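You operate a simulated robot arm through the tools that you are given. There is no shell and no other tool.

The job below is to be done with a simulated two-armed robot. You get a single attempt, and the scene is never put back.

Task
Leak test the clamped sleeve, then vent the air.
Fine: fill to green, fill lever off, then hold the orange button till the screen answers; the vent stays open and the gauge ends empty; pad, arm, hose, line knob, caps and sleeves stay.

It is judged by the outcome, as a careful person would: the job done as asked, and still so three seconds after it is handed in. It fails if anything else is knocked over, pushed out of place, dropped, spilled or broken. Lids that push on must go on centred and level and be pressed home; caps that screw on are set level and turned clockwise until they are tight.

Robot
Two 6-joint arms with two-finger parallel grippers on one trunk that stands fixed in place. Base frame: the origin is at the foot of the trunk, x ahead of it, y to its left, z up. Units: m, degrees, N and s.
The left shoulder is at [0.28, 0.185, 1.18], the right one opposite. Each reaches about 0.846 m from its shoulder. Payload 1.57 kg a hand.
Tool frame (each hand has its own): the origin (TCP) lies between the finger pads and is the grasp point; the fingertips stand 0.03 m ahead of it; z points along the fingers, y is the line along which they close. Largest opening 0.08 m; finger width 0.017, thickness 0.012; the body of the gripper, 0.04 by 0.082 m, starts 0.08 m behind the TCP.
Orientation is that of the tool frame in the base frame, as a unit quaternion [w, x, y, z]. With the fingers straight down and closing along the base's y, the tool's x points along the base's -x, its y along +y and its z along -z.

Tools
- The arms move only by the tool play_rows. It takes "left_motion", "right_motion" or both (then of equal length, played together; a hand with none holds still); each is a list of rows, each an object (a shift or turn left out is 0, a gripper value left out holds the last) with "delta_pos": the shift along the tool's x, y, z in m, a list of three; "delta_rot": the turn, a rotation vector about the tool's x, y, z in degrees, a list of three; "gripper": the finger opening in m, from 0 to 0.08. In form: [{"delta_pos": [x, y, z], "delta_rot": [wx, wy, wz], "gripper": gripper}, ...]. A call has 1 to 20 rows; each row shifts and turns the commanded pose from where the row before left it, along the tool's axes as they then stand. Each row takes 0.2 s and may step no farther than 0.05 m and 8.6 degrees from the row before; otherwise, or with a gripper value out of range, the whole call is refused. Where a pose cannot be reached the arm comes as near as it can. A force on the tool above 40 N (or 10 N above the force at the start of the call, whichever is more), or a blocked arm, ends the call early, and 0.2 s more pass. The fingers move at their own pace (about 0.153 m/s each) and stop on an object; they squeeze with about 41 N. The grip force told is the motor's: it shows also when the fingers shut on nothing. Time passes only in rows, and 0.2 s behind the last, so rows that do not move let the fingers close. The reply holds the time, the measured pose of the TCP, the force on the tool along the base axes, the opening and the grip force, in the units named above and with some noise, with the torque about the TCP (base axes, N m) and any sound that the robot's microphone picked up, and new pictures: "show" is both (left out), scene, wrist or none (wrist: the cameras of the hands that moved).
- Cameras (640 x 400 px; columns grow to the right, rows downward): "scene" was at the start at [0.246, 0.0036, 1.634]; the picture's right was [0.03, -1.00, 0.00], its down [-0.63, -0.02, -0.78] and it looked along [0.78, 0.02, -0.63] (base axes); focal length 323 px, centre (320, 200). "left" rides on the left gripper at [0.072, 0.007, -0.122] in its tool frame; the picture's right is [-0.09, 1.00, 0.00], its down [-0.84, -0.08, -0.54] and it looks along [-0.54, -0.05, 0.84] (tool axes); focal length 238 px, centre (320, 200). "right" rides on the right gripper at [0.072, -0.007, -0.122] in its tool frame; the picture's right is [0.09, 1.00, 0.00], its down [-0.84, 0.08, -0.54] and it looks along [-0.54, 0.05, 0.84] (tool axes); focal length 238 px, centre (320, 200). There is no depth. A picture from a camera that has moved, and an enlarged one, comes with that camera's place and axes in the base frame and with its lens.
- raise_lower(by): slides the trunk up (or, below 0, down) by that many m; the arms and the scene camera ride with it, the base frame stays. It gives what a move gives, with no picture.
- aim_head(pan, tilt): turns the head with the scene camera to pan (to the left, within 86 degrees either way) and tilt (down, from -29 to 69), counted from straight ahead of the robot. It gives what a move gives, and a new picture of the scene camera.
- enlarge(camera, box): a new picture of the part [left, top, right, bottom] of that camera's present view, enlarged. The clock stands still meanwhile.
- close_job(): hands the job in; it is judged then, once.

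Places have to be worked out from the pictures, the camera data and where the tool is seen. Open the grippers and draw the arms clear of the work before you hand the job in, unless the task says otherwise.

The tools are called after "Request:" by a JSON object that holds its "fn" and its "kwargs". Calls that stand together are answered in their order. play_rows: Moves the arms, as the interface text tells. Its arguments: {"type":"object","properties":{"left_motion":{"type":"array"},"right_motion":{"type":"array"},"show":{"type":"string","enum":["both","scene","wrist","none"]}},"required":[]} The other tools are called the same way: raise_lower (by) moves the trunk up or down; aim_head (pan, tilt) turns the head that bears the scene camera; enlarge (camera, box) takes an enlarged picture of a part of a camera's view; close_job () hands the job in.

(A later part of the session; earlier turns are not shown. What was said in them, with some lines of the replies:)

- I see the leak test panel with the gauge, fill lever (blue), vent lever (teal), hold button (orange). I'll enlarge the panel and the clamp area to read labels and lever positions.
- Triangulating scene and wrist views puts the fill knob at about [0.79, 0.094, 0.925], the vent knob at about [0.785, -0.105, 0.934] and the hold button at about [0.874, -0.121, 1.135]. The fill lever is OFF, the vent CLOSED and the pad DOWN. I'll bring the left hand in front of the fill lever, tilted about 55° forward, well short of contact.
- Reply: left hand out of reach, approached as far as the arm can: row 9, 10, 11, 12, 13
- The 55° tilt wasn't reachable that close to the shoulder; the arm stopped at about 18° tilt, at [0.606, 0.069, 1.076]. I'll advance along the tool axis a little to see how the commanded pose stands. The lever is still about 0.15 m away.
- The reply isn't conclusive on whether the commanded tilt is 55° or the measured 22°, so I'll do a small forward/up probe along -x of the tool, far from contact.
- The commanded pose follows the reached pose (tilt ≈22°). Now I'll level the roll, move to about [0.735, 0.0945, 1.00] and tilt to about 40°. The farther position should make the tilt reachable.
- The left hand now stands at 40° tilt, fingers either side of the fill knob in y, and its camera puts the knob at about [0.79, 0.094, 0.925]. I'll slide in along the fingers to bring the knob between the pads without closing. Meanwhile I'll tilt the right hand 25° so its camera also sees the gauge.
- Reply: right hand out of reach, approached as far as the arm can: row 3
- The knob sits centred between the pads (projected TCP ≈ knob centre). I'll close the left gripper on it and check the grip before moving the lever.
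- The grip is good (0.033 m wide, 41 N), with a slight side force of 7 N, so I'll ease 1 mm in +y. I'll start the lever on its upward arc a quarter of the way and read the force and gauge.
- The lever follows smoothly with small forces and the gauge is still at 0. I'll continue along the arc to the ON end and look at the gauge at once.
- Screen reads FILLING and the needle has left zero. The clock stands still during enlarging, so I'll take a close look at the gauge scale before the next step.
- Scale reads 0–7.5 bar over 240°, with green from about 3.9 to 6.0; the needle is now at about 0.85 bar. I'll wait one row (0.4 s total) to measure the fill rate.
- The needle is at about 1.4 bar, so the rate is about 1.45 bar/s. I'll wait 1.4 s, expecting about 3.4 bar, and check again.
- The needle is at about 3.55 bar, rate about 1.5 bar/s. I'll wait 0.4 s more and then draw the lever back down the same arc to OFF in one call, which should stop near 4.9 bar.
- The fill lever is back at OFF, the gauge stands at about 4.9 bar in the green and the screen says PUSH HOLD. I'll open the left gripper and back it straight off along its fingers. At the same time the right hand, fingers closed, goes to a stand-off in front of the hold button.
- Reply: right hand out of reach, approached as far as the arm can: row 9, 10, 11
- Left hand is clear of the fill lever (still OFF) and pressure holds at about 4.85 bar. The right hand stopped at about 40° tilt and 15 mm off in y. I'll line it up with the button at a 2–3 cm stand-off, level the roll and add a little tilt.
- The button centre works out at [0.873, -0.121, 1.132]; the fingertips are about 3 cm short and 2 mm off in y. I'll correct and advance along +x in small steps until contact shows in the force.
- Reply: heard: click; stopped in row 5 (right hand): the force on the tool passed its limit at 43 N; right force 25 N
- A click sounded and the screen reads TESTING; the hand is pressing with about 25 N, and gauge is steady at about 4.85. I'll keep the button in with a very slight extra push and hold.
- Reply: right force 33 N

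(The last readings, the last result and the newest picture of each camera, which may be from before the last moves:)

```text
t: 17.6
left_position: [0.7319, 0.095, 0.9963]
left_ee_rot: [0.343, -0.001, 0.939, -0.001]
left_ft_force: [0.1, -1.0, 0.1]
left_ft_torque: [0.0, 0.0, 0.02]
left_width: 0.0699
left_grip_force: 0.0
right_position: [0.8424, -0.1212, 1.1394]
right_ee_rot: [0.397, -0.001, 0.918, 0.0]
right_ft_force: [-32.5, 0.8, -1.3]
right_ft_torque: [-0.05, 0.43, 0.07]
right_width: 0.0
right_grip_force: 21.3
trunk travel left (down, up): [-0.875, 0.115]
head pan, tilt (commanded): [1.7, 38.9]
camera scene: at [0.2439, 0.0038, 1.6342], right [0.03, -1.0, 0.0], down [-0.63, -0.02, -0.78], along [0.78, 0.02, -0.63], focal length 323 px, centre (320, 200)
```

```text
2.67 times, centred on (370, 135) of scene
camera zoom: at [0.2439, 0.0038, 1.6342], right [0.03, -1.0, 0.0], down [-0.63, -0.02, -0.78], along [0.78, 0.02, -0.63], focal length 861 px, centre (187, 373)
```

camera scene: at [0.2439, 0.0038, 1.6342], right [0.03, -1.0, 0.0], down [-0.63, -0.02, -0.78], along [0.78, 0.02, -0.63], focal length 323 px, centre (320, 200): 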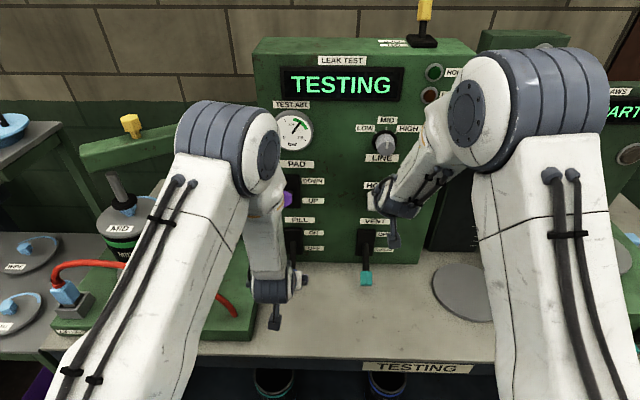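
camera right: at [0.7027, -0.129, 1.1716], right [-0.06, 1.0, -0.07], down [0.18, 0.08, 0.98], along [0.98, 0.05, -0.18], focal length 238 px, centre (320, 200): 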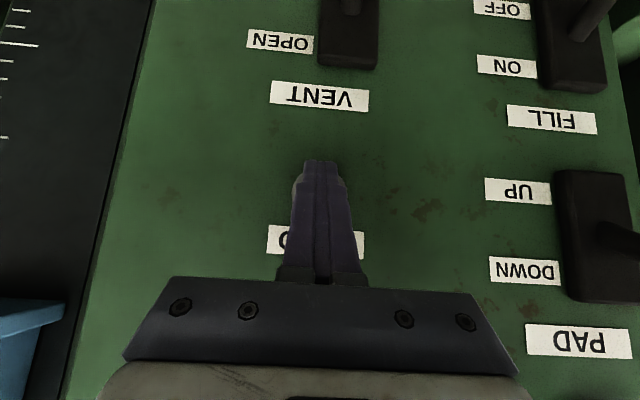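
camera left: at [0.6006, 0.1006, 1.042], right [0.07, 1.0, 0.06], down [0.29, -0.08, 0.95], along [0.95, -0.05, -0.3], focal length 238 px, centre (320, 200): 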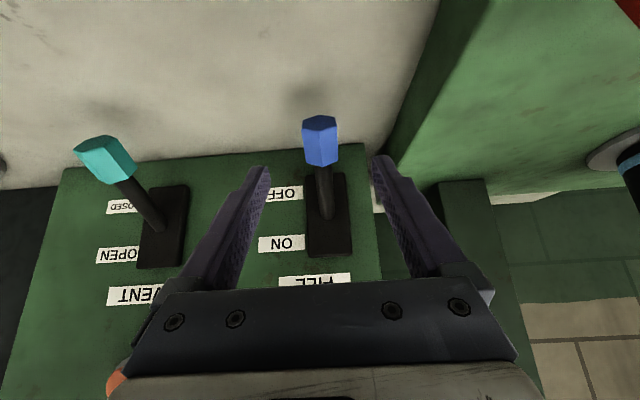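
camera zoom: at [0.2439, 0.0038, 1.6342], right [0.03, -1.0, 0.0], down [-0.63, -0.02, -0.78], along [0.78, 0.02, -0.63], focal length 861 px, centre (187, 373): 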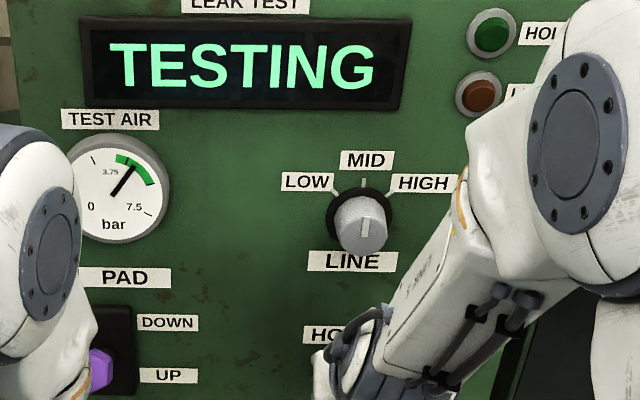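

TESTING continues and force is steady at about 32 N, so I'll hold still and wait.

Request:
{"fn": "play_rows", "kwargs": {"right_motion": [{}, {}, {}, {}, {}, {}, {}], "show": "scene"}}

```text
t: 19.2
left_position: [0.7323, 0.0948, 0.9959]
left_ee_rot: [0.343, -0.001, 0.939, 0.0]
left_ft_force: [0.2, -0.5, 0.5]
left_ft_torque: [0.0, -0.01, -0.02]
left_width: 0.07
left_grip_force: 0.0
right_position: [0.8429, -0.1217, 1.14]
right_ee_rot: [0.396, -0.001, 0.918, 0.001]
right_ft_force: [-30.9, 2.4, -2.6]
right_ft_torque: [0.05, 0.55, 0.06]
right_width: 0.0
right_grip_force: 21.5
trunk travel left (down, up): [-0.875, 0.115]
head pan, tilt (commanded): [1.7, 38.9]
camera scene: at [0.2441, 0.0038, 1.6343], right [0.03, -1.0, 0.0], down [-0.63, -0.02, -0.78], along [0.78, 0.02, -0.63], focal length 323 px, centre (320, 200)
```

scene: 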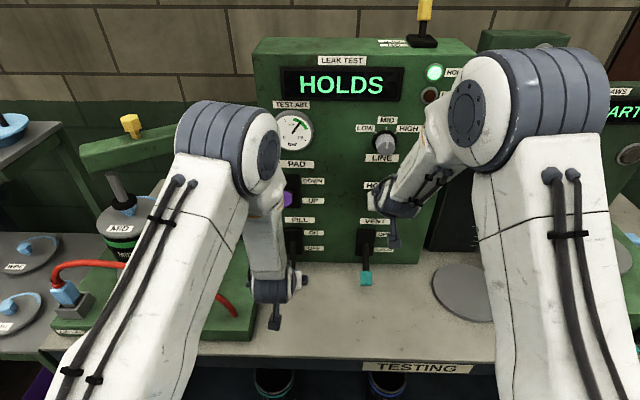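

The screen answers HOLDS and the green lamp is lit. I'll draw the right hand straight back off the button and bring it, gripper open, to a stand-off before the vent lever. Meanwhile the left hand withdraws back along its safe approach path.

Request:
{"fn": "play_rows", "kwargs": {"right_motion": [{"delta_pos": [0.0274, 0, -0.0291]}, {"delta_pos": [0.0274, 0, -0.0291]}, {"delta_rot": [0, 6.7, 0]}, {"delta_pos": [0.0289, 0.0041, 0.0247], "gripper": 0.07}, {"delta_pos": [0.0289, 0.0041, 0.0247]}, {"delta_pos": [0.0289, 0.0041, 0.0247]}, {"delta_pos": [0.0289, 0.0041, 0.0247]}, {}, {}, {}, {}], "left_motion": [{"delta_rot": [0, 5.87, 0]}, {"delta_rot": [0, 5.87, 0]}, {"delta_rot": [0, 5.87, 0]}, {"delta_pos": [0.0248, 0, -0.0318]}, {"delta_pos": [0.0248, 0, -0.0318]}, {"delta_pos": [-0.0038, 0.021, -0.0372]}, {"delta_pos": [-0.0038, 0.021, -0.0372]}, {"delta_pos": [-0.0038, 0.021, -0.0372]}, {"delta_pos": [-0.0038, 0.021, -0.0372]}, {"delta_pos": [-0.0038, 0.021, -0.0372]}, {"delta_pos": [-0.0038, 0.021, -0.0372]}], "show": "both"}}

```text
t: 21.6
left_position: [0.5988, 0.2328, 1.1833]
left_ee_rot: [0.206, 0.009, 0.977, 0.052]
left_ft_force: [-0.2, -1.0, -0.6]
left_ft_torque: [0.03, -0.01, 0.01]
left_width: 0.0698
left_grip_force: 0.1
left hand out of reach, approached as far as the arm can: row 8, 9, 10, 11
right_position: [0.7593, -0.1007, 1.0429]
right_ee_rot: [0.345, -0.001, 0.939, -0.008]
right_ft_force: [0.4, 0.9, -0.2]
right_ft_torque: [-0.01, -0.01, -0.01]
right_width: 0.0699
right_grip_force: 0.1
right hand out of reach, approached as far as the arm can: row 6, 7
trunk travel left (down, up): [-0.875, 0.115]
head pan, tilt (commanded): [1.7, 38.9]
camera scene: at [0.2468, 0.0032, 1.6339], right [0.03, -1.0, 0.0], down [-0.63, -0.02, -0.78], along [0.78, 0.02, -0.63], focal length 323 px, centre (320, 200)
camera right: at [0.6253, -0.1069, 1.0895], right [-0.07, 1.0, -0.07], down [0.29, 0.09, 0.95], along [0.96, 0.04, -0.29], focal length 238 px, centre (320, 200)
camera left: at [0.485, 0.2303, 1.2649], right [0.08, 0.99, 0.14], down [0.55, -0.16, 0.82], along [0.83, 0.01, -0.55], focal length 238 px, centre (320, 200)
```

scene: 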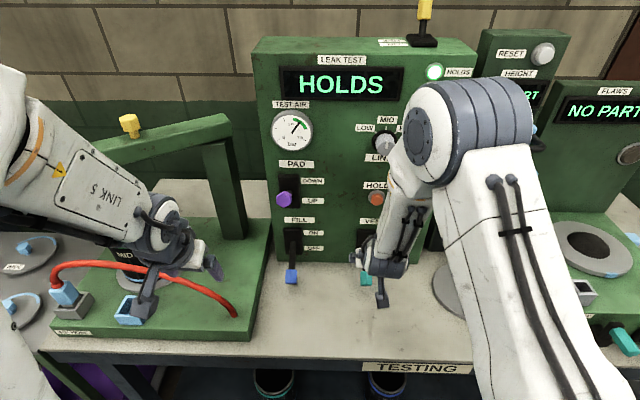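
right: 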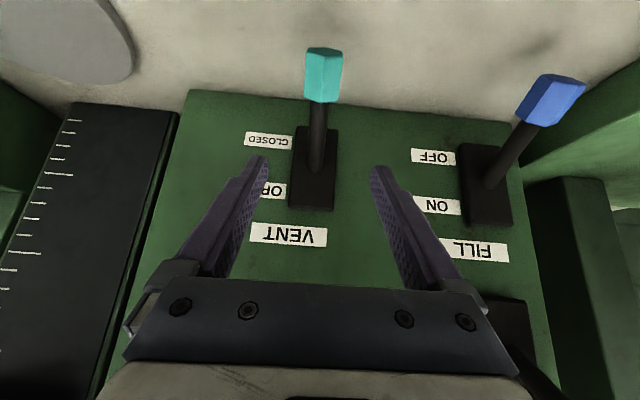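
left: 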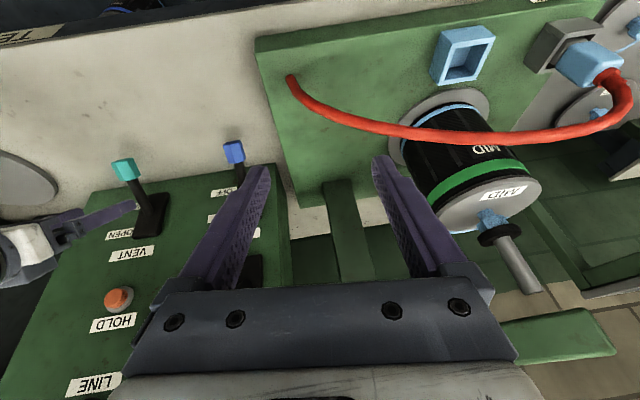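

HOLDS stays lit, pressure is still in green and the left hand is well clear. The right camera puts the vent knob at about [0.79, -0.106, 0.927], so I'll slide the open right gripper down around it and check before closing.

Request:
{"fn": "play_rows", "kwargs": {"right_motion": [{"delta_pos": [0.0129, -0.0017, 0.0283]}, {"delta_pos": [0.0129, -0.0016, 0.0283]}, {"delta_pos": [0.0129, 0, 0.0283]}, {"delta_pos": [0.0129, 0, 0.0283]}, {}], "show": "both"}}

```text
t: 22.8
left_position: [0.5996, 0.2326, 1.1826]
left_ee_rot: [0.207, 0.01, 0.977, 0.052]
left_ft_force: [-0.2, 0.2, -0.2]
left_ft_torque: [0.02, -0.01, 0.02]
left_width: 0.07
left_grip_force: 0.0
right_position: [0.82, -0.0825, 0.9385]
right_ee_rot: [0.345, 0.0, 0.938, -0.006]
right_ft_force: [0.3, -0.3, -0.2]
right_ft_torque: [-0.03, -0.03, -0.01]
right_width: 0.0702
right_grip_force: 0.0
right hand out of reach, approached as far as the arm can: row 1, 2, 3, 4
trunk travel left (down, up): [-0.875, 0.115]
head pan, tilt (commanded): [1.7, 38.9]
camera scene: at [0.2463, 0.0037, 1.6339], right [0.03, -1.0, 0.0], down [-0.63, -0.02, -0.78], along [0.78, 0.02, -0.63], focal length 323 px, centre (320, 200)
camera right: at [0.6858, -0.0892, 0.9857], right [-0.07, 1.0, -0.07], down [0.29, 0.09, 0.95], along [0.96, 0.04, -0.29], focal length 238 px, centre (320, 200)
```

scene: 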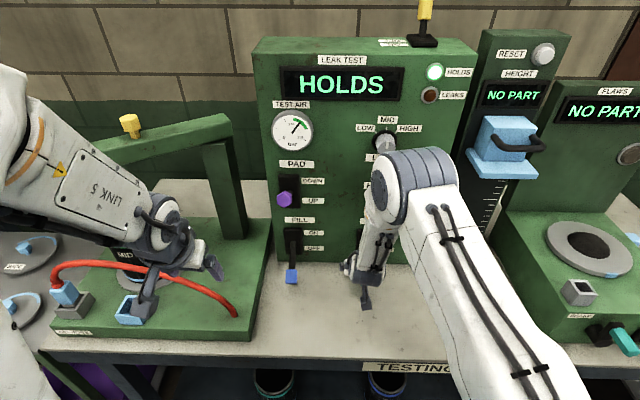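
right: 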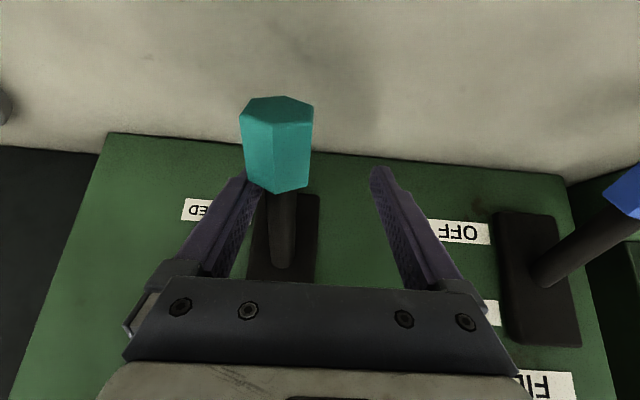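

The right arm ran along its reach limit and ended at [0.82, -0.083, 0.9385], about 2.5 cm off in x and y, with no contact force and the lever bar between the fingers. I'll try a sideways correction first, since the fingers clear the knob in that direction.

Request:
{"fn": "play_rows", "kwargs": {"right_motion": [{"delta_pos": [0, -0.012, 0]}], "show": "wrist"}}

```text
t: 23.2
left_position: [0.5995, 0.233, 1.1826]
left_ee_rot: [0.206, 0.009, 0.977, 0.052]
left_ft_force: [-0.2, 0.2, 0.1]
left_ft_torque: [0.01, 0.01, -0.01]
left_width: 0.0702
left_grip_force: 0.0
right_position: [0.8255, -0.0909, 0.9411]
right_ee_rot: [0.346, -0.001, 0.938, -0.005]
right_ft_force: [0.0, -0.9, -0.3]
right_ft_torque: [0.0, 0.01, 0.02]
right_width: 0.0699
right_grip_force: 0.1
right hand out of reach, approached as far as the arm can: row 1
trunk travel left (down, up): [-0.875, 0.115]
head pan, tilt (commanded): [1.7, 38.9]
camera right: at [0.6913, -0.0974, 0.9882], right [-0.07, 1.0, -0.07], down [0.28, 0.09, 0.95], along [0.96, 0.04, -0.29], focal length 238 px, centre (320, 200)
```

right: 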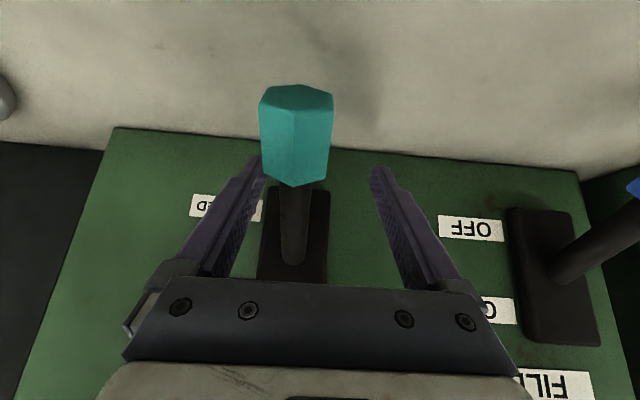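

The limit pushes the hand outward in x, so 40° tilt doesn't suit the right arm here. I'll lift straight up off the lever, then reduce the tilt to about 22°, which moves the wrist forward away from the limit; nothing above the vent knob gets in the way of that.

Request:
{"fn": "play_rows", "kwargs": {"right_motion": [{"delta_pos": [-0.0195, 0, -0.0229]}, {"delta_pos": [-0.0195, 0, -0.0229]}, {"delta_rot": [0, 6.1, 0]}, {"delta_rot": [0, 6.1, 0]}, {"delta_rot": [0, 6.1, 0]}, {}], "show": "both"}}

```text
t: 24.6
left_position: [0.5998, 0.2327, 1.1833]
left_ee_rot: [0.206, 0.01, 0.977, 0.052]
left_ft_force: [-0.3, 0.5, -0.6]
left_ft_torque: [-0.02, -0.01, 0.01]
left_width: 0.0702
left_grip_force: 0.0
right_position: [0.8268, -0.1007, 1.0025]
right_ee_rot: [0.244, 0.005, 0.969, -0.02]
right_ft_force: [0.2, 0.4, 0.3]
right_ft_torque: [-0.01, -0.01, 0.0]
right_width: 0.0702
right_grip_force: 0.1
right hand out of reach, approached as far as the arm can: row 5
trunk travel left (down, up): [-0.875, 0.115]
head pan, tilt (commanded): [1.7, 38.9]
camera scene: at [0.2461, 0.0037, 1.634], right [0.03, -1.0, 0.0], down [-0.63, -0.02, -0.78], along [0.78, 0.02, -0.63], focal length 323 px, centre (320, 200)
camera right: at [0.7052, -0.1029, 1.0768], right [-0.06, 0.99, -0.08], down [0.48, 0.1, 0.87], along [0.87, 0.02, -0.49], focal length 238 px, centre (320, 200)
```

scene: 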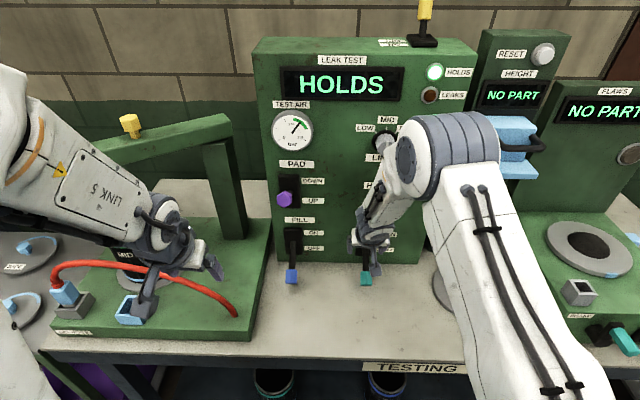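
right: 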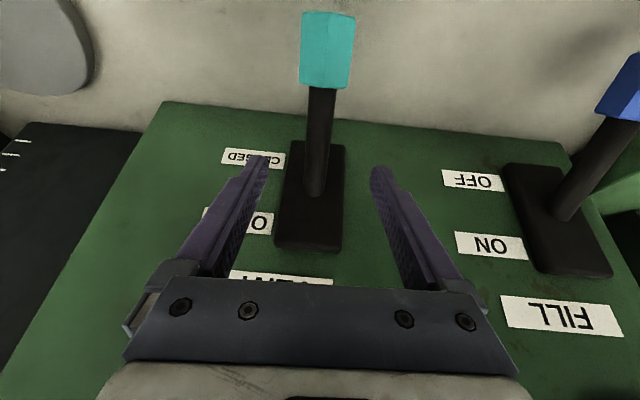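

The right arm settled at 28° tilt, at [0.827, -0.101, 1.0025], above the lever with the fingers aligned around it. I'll step back in -x at this height, clear of the knob, and see whether the arm follows without clipping.

Request:
{"fn": "play_rows", "kwargs": {"right_motion": [{"delta_pos": [0.015, -0.0028, -0.008]}, {"delta_pos": [0.015, -0.0028, -0.008]}, {}], "show": "wrist"}}

```text
t: 25.4
left_position: [0.6002, 0.233, 1.183]
left_ee_rot: [0.206, 0.009, 0.977, 0.052]
left_ft_force: [-0.2, 0.4, -0.1]
left_ft_torque: [0.05, -0.02, 0.0]
left_width: 0.0699
left_grip_force: 0.0
right_position: [0.8024, -0.1044, 1.0036]
right_ee_rot: [0.219, 0.003, 0.975, -0.019]
right_ft_force: [-0.2, -0.4, 1.1]
right_ft_torque: [0.02, 0.0, -0.01]
right_width: 0.0702
right_grip_force: 0.0
right hand out of reach, approached as far as the arm can: row 1
trunk travel left (down, up): [-0.875, 0.115]
head pan, tilt (commanded): [1.7, 38.9]
camera right: at [0.6839, -0.1064, 1.0847], right [-0.07, 0.99, -0.07], down [0.53, 0.1, 0.84], along [0.85, 0.02, -0.53], focal length 238 px, centre (320, 200)
```

right: 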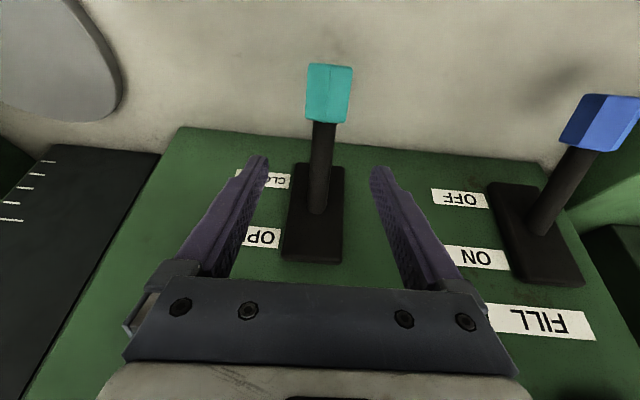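

Clipping was slight and the hand is now at [0.802, -0.104, 1.004], 25° tilt, with the knob centred between the fingers in y. I'll descend to bring the knob between the pads.

Request:
{"fn": "play_rows", "kwargs": {"right_motion": [{"delta_pos": [0.0142, 0.0007, 0.0227]}, {"delta_pos": [0.0142, 0.0007, 0.0227]}], "show": "wrist"}}

```text
t: 26.0
left_position: [0.5987, 0.2343, 1.183]
left_ee_rot: [0.206, 0.01, 0.977, 0.051]
left_ft_force: [-0.3, -0.4, 0.6]
left_ft_torque: [0.0, 0.0, 0.0]
left_width: 0.07
left_grip_force: 0.0
right_position: [0.796, -0.1026, 0.9497]
right_ee_rot: [0.22, 0.005, 0.975, -0.019]
right_ft_force: [0.6, 0.4, -0.3]
right_ft_torque: [-0.03, 0.03, -0.03]
right_width: 0.0703
right_grip_force: 0.0
trunk travel left (down, up): [-0.875, 0.115]
head pan, tilt (commanded): [1.7, 38.9]
camera right: at [0.6777, -0.106, 1.031], right [-0.07, 0.99, -0.07], down [0.53, 0.1, 0.84], along [0.85, 0.02, -0.53], focal length 238 px, centre (320, 200)
```

right: 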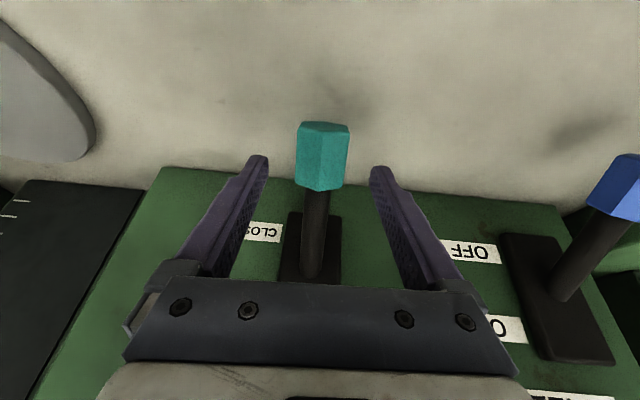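

No clipping this time, and the knob is centred laterally about 2.6 cm below the TCP. One more step down, then close on it.

Request:
{"fn": "play_rows", "kwargs": {"right_motion": [{"delta_pos": [0.0139, -0.001, 0.0223]}, {}, {"gripper": 0.02}, {}, {}], "show": "both"}}

```text
t: 27.2
left_position: [0.5998, 0.2336, 1.1827]
left_ee_rot: [0.206, 0.01, 0.977, 0.05]
left_ft_force: [0.6, -0.6, -0.2]
left_ft_torque: [0.0, 0.03, 0.01]
left_width: 0.0699
left_grip_force: 0.1
right_position: [0.7921, -0.1044, 0.9247]
right_ee_rot: [0.219, 0.004, 0.975, -0.019]
right_ft_force: [2.4, 7.6, -3.8]
right_ft_torque: [-0.1, 0.28, 0.01]
right_width: 0.0331
right_grip_force: 41.1
trunk travel left (down, up): [-0.875, 0.115]
head pan, tilt (commanded): [1.7, 38.9]
camera scene: at [0.2464, 0.0042, 1.6339], right [0.03, -1.0, 0.0], down [-0.63, -0.02, -0.78], along [0.78, 0.02, -0.63], focal length 323 px, centre (320, 200)
camera right: at [0.6736, -0.1076, 1.0043], right [-0.07, 0.99, -0.08], down [0.53, 0.1, 0.84], along [0.85, 0.02, -0.53], focal length 238 px, centre (320, 200)
```

scene: 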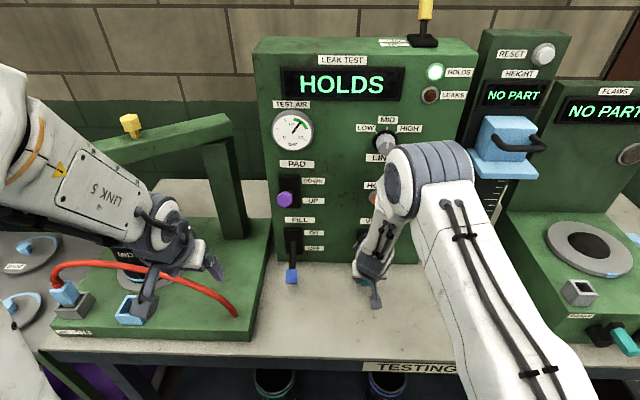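
right: 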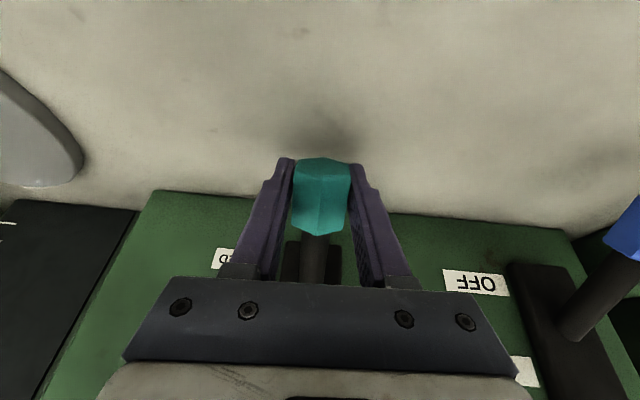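

Vent knob is gripped (0.033 m, 41 N). I'll lift it along its arc, first half, watching the forces.

Request:
{"fn": "play_rows", "kwargs": {"right_motion": [{"delta_pos": [-0.0009, -0.001, -0.0269]}, {"delta_pos": [-0.0082, -0.001, -0.0256]}], "show": "scene"}}

```text
t: 27.8
left_position: [0.6005, 0.2343, 1.1816]
left_ee_rot: [0.206, 0.01, 0.977, 0.051]
left_ft_force: [-0.9, 0.1, 0.6]
left_ft_torque: [0.01, -0.03, 0.04]
left_width: 0.07
left_grip_force: 0.1
right_position: [0.7768, -0.1056, 0.9748]
right_ee_rot: [0.218, 0.003, 0.976, -0.019]
right_ft_force: [6.7, 10.1, -14.1]
right_ft_torque: [-0.24, 1.2, 0.19]
right_width: 0.0335
right_grip_force: 41.9
trunk travel left (down, up): [-0.875, 0.115]
head pan, tilt (commanded): [1.7, 38.9]
camera scene: at [0.2472, 0.0044, 1.6335], right [0.03, -1.0, 0.0], down [-0.63, -0.02, -0.78], along [0.78, 0.02, -0.63], focal length 323 px, centre (320, 200)
```

scene: 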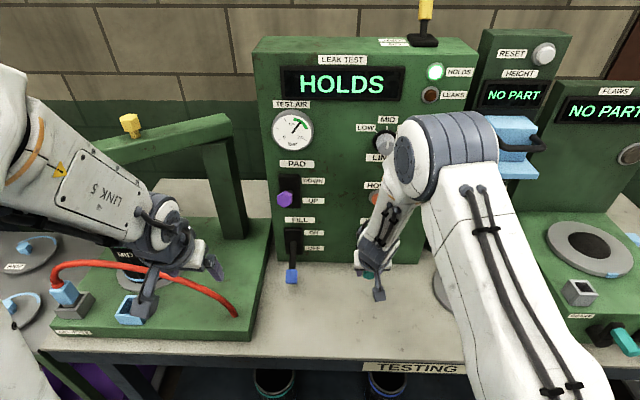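

Lever is at mid-travel with modest forces. Continuing to the OPEN end.

Request:
{"fn": "play_rows", "kwargs": {"right_motion": [{"delta_pos": [-0.0147, -0.0009, -0.0225]}, {"delta_pos": [-0.0203, -0.0007, -0.0178]}], "show": "both"}}

```text
t: 28.4
left_position: [0.5988, 0.2346, 1.1826]
left_ee_rot: [0.207, 0.01, 0.977, 0.051]
left_ft_force: [0.4, 0.7, -0.6]
left_ft_torque: [-0.02, -0.01, 0.01]
left_width: 0.07
left_grip_force: 0.0
right_position: [0.7896, -0.1042, 1.027]
right_ee_rot: [0.218, 0.003, 0.976, -0.019]
right_ft_force: [-5.1, 12.8, -10.9]
right_ft_torque: [0.24, -0.33, 0.45]
right_width: 0.0345
right_grip_force: 23.8
trunk travel left (down, up): [-0.875, 0.115]
head pan, tilt (commanded): [1.7, 38.9]
camera scene: at [0.2462, 0.0046, 1.6337], right [0.03, -1.0, 0.0], down [-0.63, -0.02, -0.78], along [0.78, 0.02, -0.63], focal length 323 px, centre (320, 200)
camera right: at [0.6725, -0.1071, 1.1071], right [-0.07, 0.99, -0.08], down [0.53, 0.1, 0.84], along [0.85, 0.02, -0.53], focal length 238 px, centre (320, 200)
```

scene: 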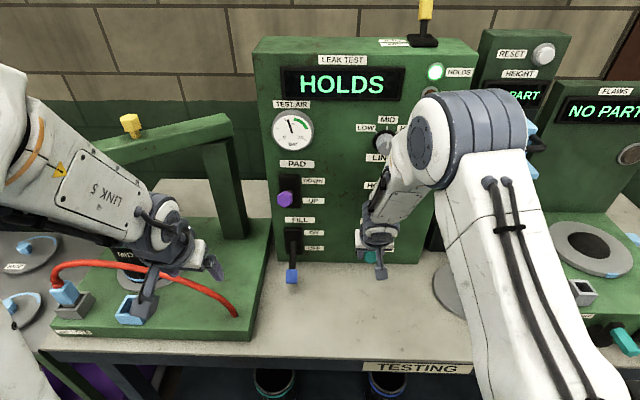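
right: 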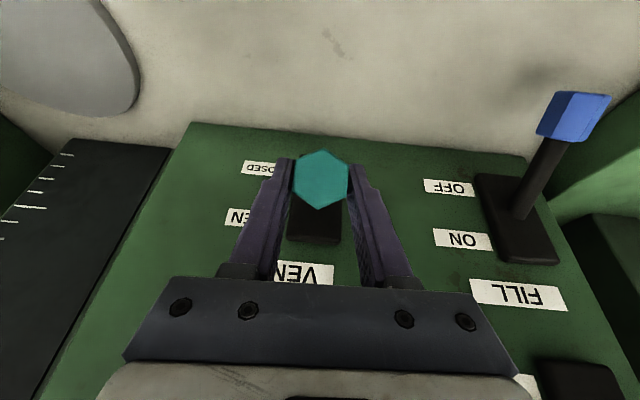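

The gauge is falling already, so the vent is open. I'll hold it there while the air bleeds off.

Request:
{"fn": "play_rows", "kwargs": {"right_motion": [{}, {}, {}, {}, {}, {}, {}, {}, {}, {}], "show": "none"}}

Request:
{"fn": "enlarge", "kwargs": {"camera": "scene", "box": [250, 60, 490, 210]}}

```text
t: 30.6
left_position: [0.5989, 0.2345, 1.1823]
left_ee_rot: [0.205, 0.01, 0.977, 0.051]
left_ft_force: [-0.5, -0.4, 0.4]
left_ft_torque: [-0.02, -0.03, 0.0]
left_width: 0.0699
left_grip_force: 0.1
right_position: [0.7917, -0.1039, 1.0281]
right_ee_rot: [0.218, 0.004, 0.976, -0.018]
right_ft_force: [-11.6, 13.1, -16.7]
right_ft_torque: [0.57, 0.11, 0.8]
right_width: 0.0338
right_grip_force: 41.4
trunk travel left (down, up): [-0.875, 0.115]
head pan, tilt (commanded): [1.7, 38.9]
```

```text
2.67 times, centred on (370, 135) of scene
camera zoom: at [0.2463, 0.0046, 1.6339], right [0.03, -1.0, 0.0], down [-0.63, -0.02, -0.78], along [0.78, 0.02, -0.63], focal length 861 px, centre (187, 373)
```

zoom: 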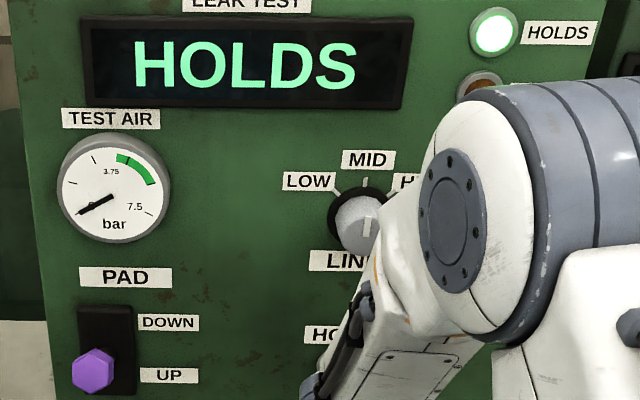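

Gauge reads empty and HOLDS is still lit. I'll open the right gripper in place and check that the lever stays at OPEN by itself.

Request:
{"fn": "play_rows", "kwargs": {"right_motion": [{"gripper": 0.08}, {}, {}], "show": "wrist"}}

```text
t: 31.4
left_position: [0.5986, 0.2337, 1.1837]
left_ee_rot: [0.206, 0.009, 0.977, 0.052]
left_ft_force: [0.1, 0.5, 0.3]
left_ft_torque: [-0.01, -0.03, -0.02]
left_width: 0.07
left_grip_force: 0.1
right_position: [0.7919, -0.1044, 1.0282]
right_ee_rot: [0.219, 0.006, 0.976, -0.02]
right_ft_force: [0.1, 1.0, -0.6]
right_ft_torque: [-0.01, -0.01, 0.02]
right_width: 0.0801
right_grip_force: 0.0
trunk travel left (down, up): [-0.875, 0.115]
head pan, tilt (commanded): [1.7, 38.9]
camera right: at [0.6733, -0.1078, 1.1079], right [-0.07, 0.99, -0.08], down [0.53, 0.1, 0.84], along [0.85, 0.02, -0.53], focal length 238 px, centre (320, 200)
```

right: 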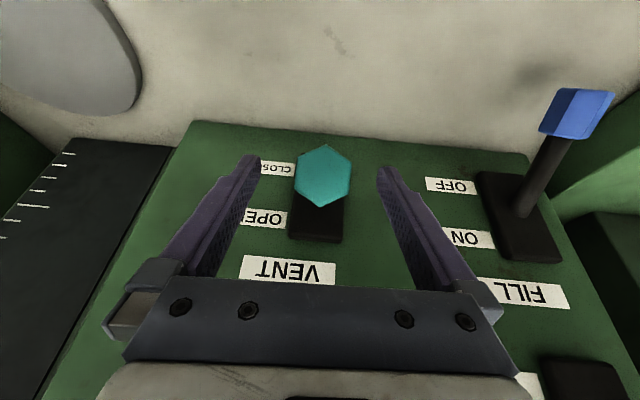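

The lever stays up by itself at OPEN and the fingers are clear on both sides. I'll draw the right hand back and up, away from the panel.

Request:
{"fn": "play_rows", "kwargs": {"right_motion": [{"delta_pos": [0.0119, -0.0013, -0.0332]}, {"delta_pos": [0.0119, -0.0013, -0.0332]}, {"delta_pos": [0.0119, -0.0013, -0.0332]}, {}], "show": "both"}}

```text
t: 32.4
left_position: [0.6, 0.2342, 1.1823]
left_ee_rot: [0.207, 0.01, 0.977, 0.051]
left_ft_force: [-0.3, -0.1, 0.4]
left_ft_torque: [0.0, -0.03, 0.02]
left_width: 0.0698
left_grip_force: 0.0
right_position: [0.7155, -0.1045, 1.1011]
right_ee_rot: [0.219, 0.005, 0.976, -0.019]
right_ft_force: [-0.6, 0.3, 0.2]
right_ft_torque: [0.02, 0.02, -0.02]
right_width: 0.08
right_grip_force: 0.1
trunk travel left (down, up): [-0.875, 0.115]
head pan, tilt (commanded): [1.7, 38.9]
camera scene: at [0.2457, 0.004, 1.634], right [0.03, -1.0, 0.0], down [-0.63, -0.02, -0.78], along [0.78, 0.02, -0.63], focal length 323 px, centre (320, 200)
camera right: at [0.5979, -0.108, 1.1816], right [-0.07, 0.99, -0.08], down [0.53, 0.1, 0.84], along [0.85, 0.02, -0.53], focal length 238 px, centre (320, 200)
```

scene: 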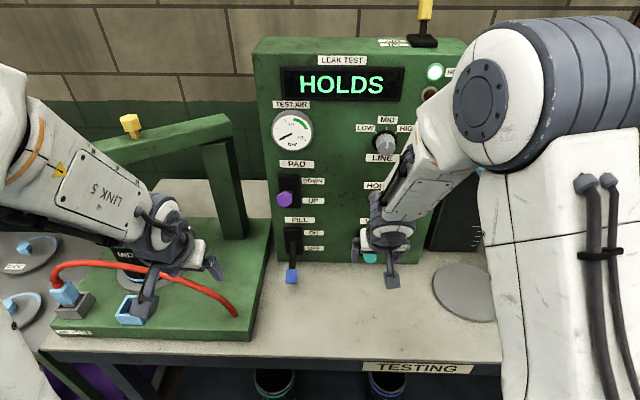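
right: 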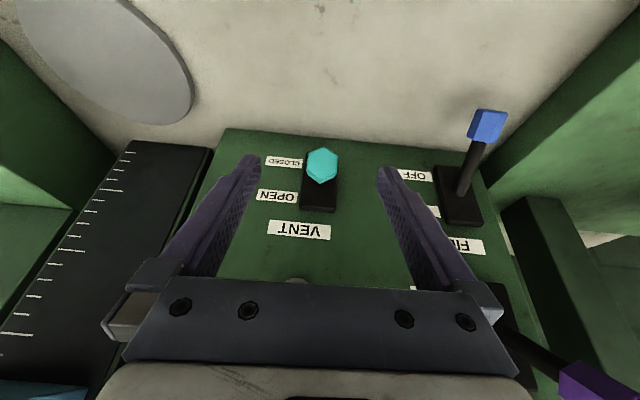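

Vent is up at OPEN, fill at OFF and the gauge is empty. I'll draw both hands further back and up, clear of the work.

Request:
{"fn": "play_rows", "kwargs": {"right_motion": [{"delta_pos": [-0.0048, -0.0215, -0.0383]}, {"delta_pos": [-0.0048, -0.0215, -0.0383]}, {"delta_pos": [-0.0048, -0.0215, -0.0383]}, {"delta_pos": [-0.0048, -0.0215, -0.0383]}, {}], "left_motion": [{"delta_rot": [0, 8, 0], "gripper": 0.08}, {"delta_rot": [0, 8, 0]}, {"delta_pos": [0, 0, -0.04]}, {"delta_pos": [0, 0, -0.04]}, {}], "show": "both"}}

Request:
{"fn": "enlarge", "kwargs": {"camera": "scene", "box": [250, 60, 490, 210]}}

Request:
{"fn": "enlarge", "kwargs": {"camera": "scene", "box": [250, 150, 490, 300]}}

```text
t: 33.6
left_position: [0.5745, 0.2442, 1.1905]
left_ee_rot: [0.074, 0.005, 0.994, 0.083]
left_ft_force: [-0.9, 0.5, -0.5]
left_ft_torque: [0.02, 0.0, 0.02]
left_width: 0.0799
left_grip_force: 0.0
left hand out of reach, approached as far as the arm can: row 1, 2, 3, 4
right_position: [0.6677, -0.1857, 1.2506]
right_ee_rot: [0.219, 0.005, 0.976, -0.018]
right_ft_force: [-0.1, -1.3, 0.9]
right_ft_torque: [0.0, -0.03, -0.04]
right_width: 0.0799
right_grip_force: 0.0
trunk travel left (down, up): [-0.875, 0.115]
head pan, tilt (commanded): [1.7, 38.9]
camera scene: at [0.2456, 0.0038, 1.634], right [0.03, -1.0, 0.0], down [-0.63, -0.02, -0.78], along [0.78, 0.02, -0.63], focal length 323 px, centre (320, 200)
camera right: at [0.5504, -0.1886, 1.3307], right [-0.07, 1.0, -0.07], down [0.53, 0.1, 0.84], along [0.85, 0.02, -0.53], focal length 238 px, centre (320, 200)
camera left: at [0.4855, 0.2323, 1.2995], right [0.09, 0.98, 0.18], down [0.75, -0.18, 0.64], along [0.66, 0.08, -0.75], focal length 238 px, centre (320, 200)
```

scene: 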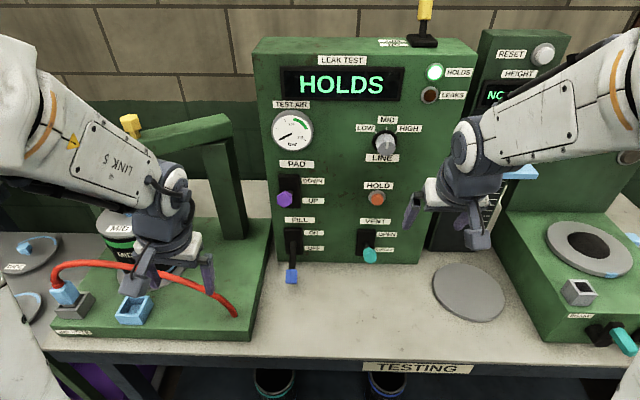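
right: 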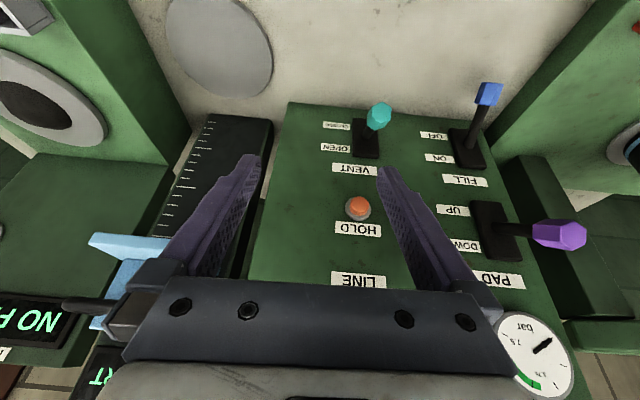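
left: 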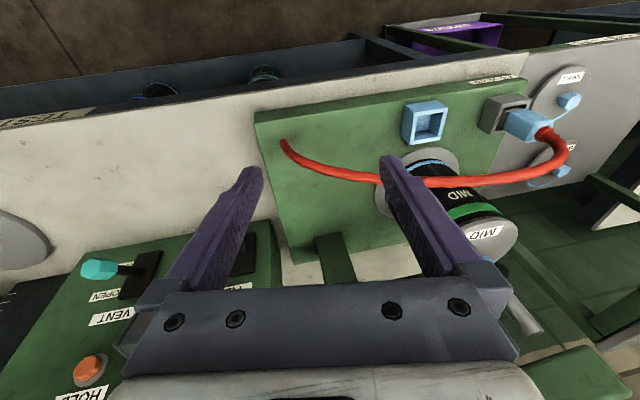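

```text
2.67 times, centred on (370, 135) of scene
camera zoom: at [0.2456, 0.0038, 1.634], right [0.03, -1.0, 0.0], down [-0.63, -0.02, -0.78], along [0.78, 0.02, -0.63], focal length 861 px, centre (187, 373)
```

zoom: 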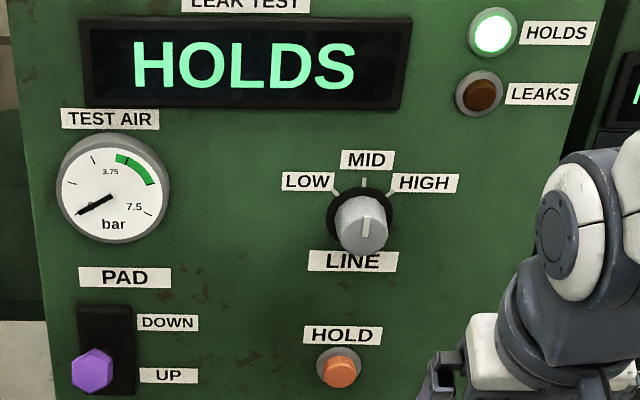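

```text
2.67 times, centred on (370, 225) of scene
camera zoom: at [0.2456, 0.0038, 1.634], right [0.03, -1.0, 0.0], down [-0.63, -0.02, -0.78], along [0.78, 0.02, -0.63], focal length 861 px, centre (187, 133)
```

zoom: 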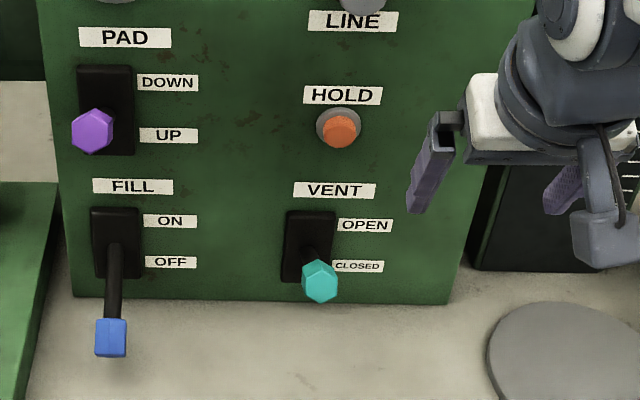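

The gauge reads 0, HOLDS is lit, fill is OFF, the vent stays OPEN, and the pad, line knob, hose and sleeve look unchanged. Both hands are open and clear, so I'm handing the job in.

Request:
{"fn": "close_job", "kwargs": {}}

```text
The job is handed in.
```

The clamped sleeve passed its leak test: the screen answered HOLDS with the green lamp lit, and the air has been vented.

- **Fill:** I filled to about 4.9 bar, inside the green band, then put the fill lever back to OFF. The gauge needle stayed in the green through the test.
- **Hold:** I held the orange button until TESTING changed to HOLDS, then let go.
- **Vent:** The vent lever is at OPEN and stays there by itself, and the gauge reads empty.

In the last pictures the pad lever, line knob, hose and sleeve look as they did at the start. I didn't touch the clamp arm or caps. Both grippers are open and clear of the panel. The left hand stopped at its reach limit, in free air above the sleeve fixture.

While lining up on the vent lever, the right arm also hit its reach limit and went about 2–3 cm off. It registered no contact, and I backed off and came in at a different angle.
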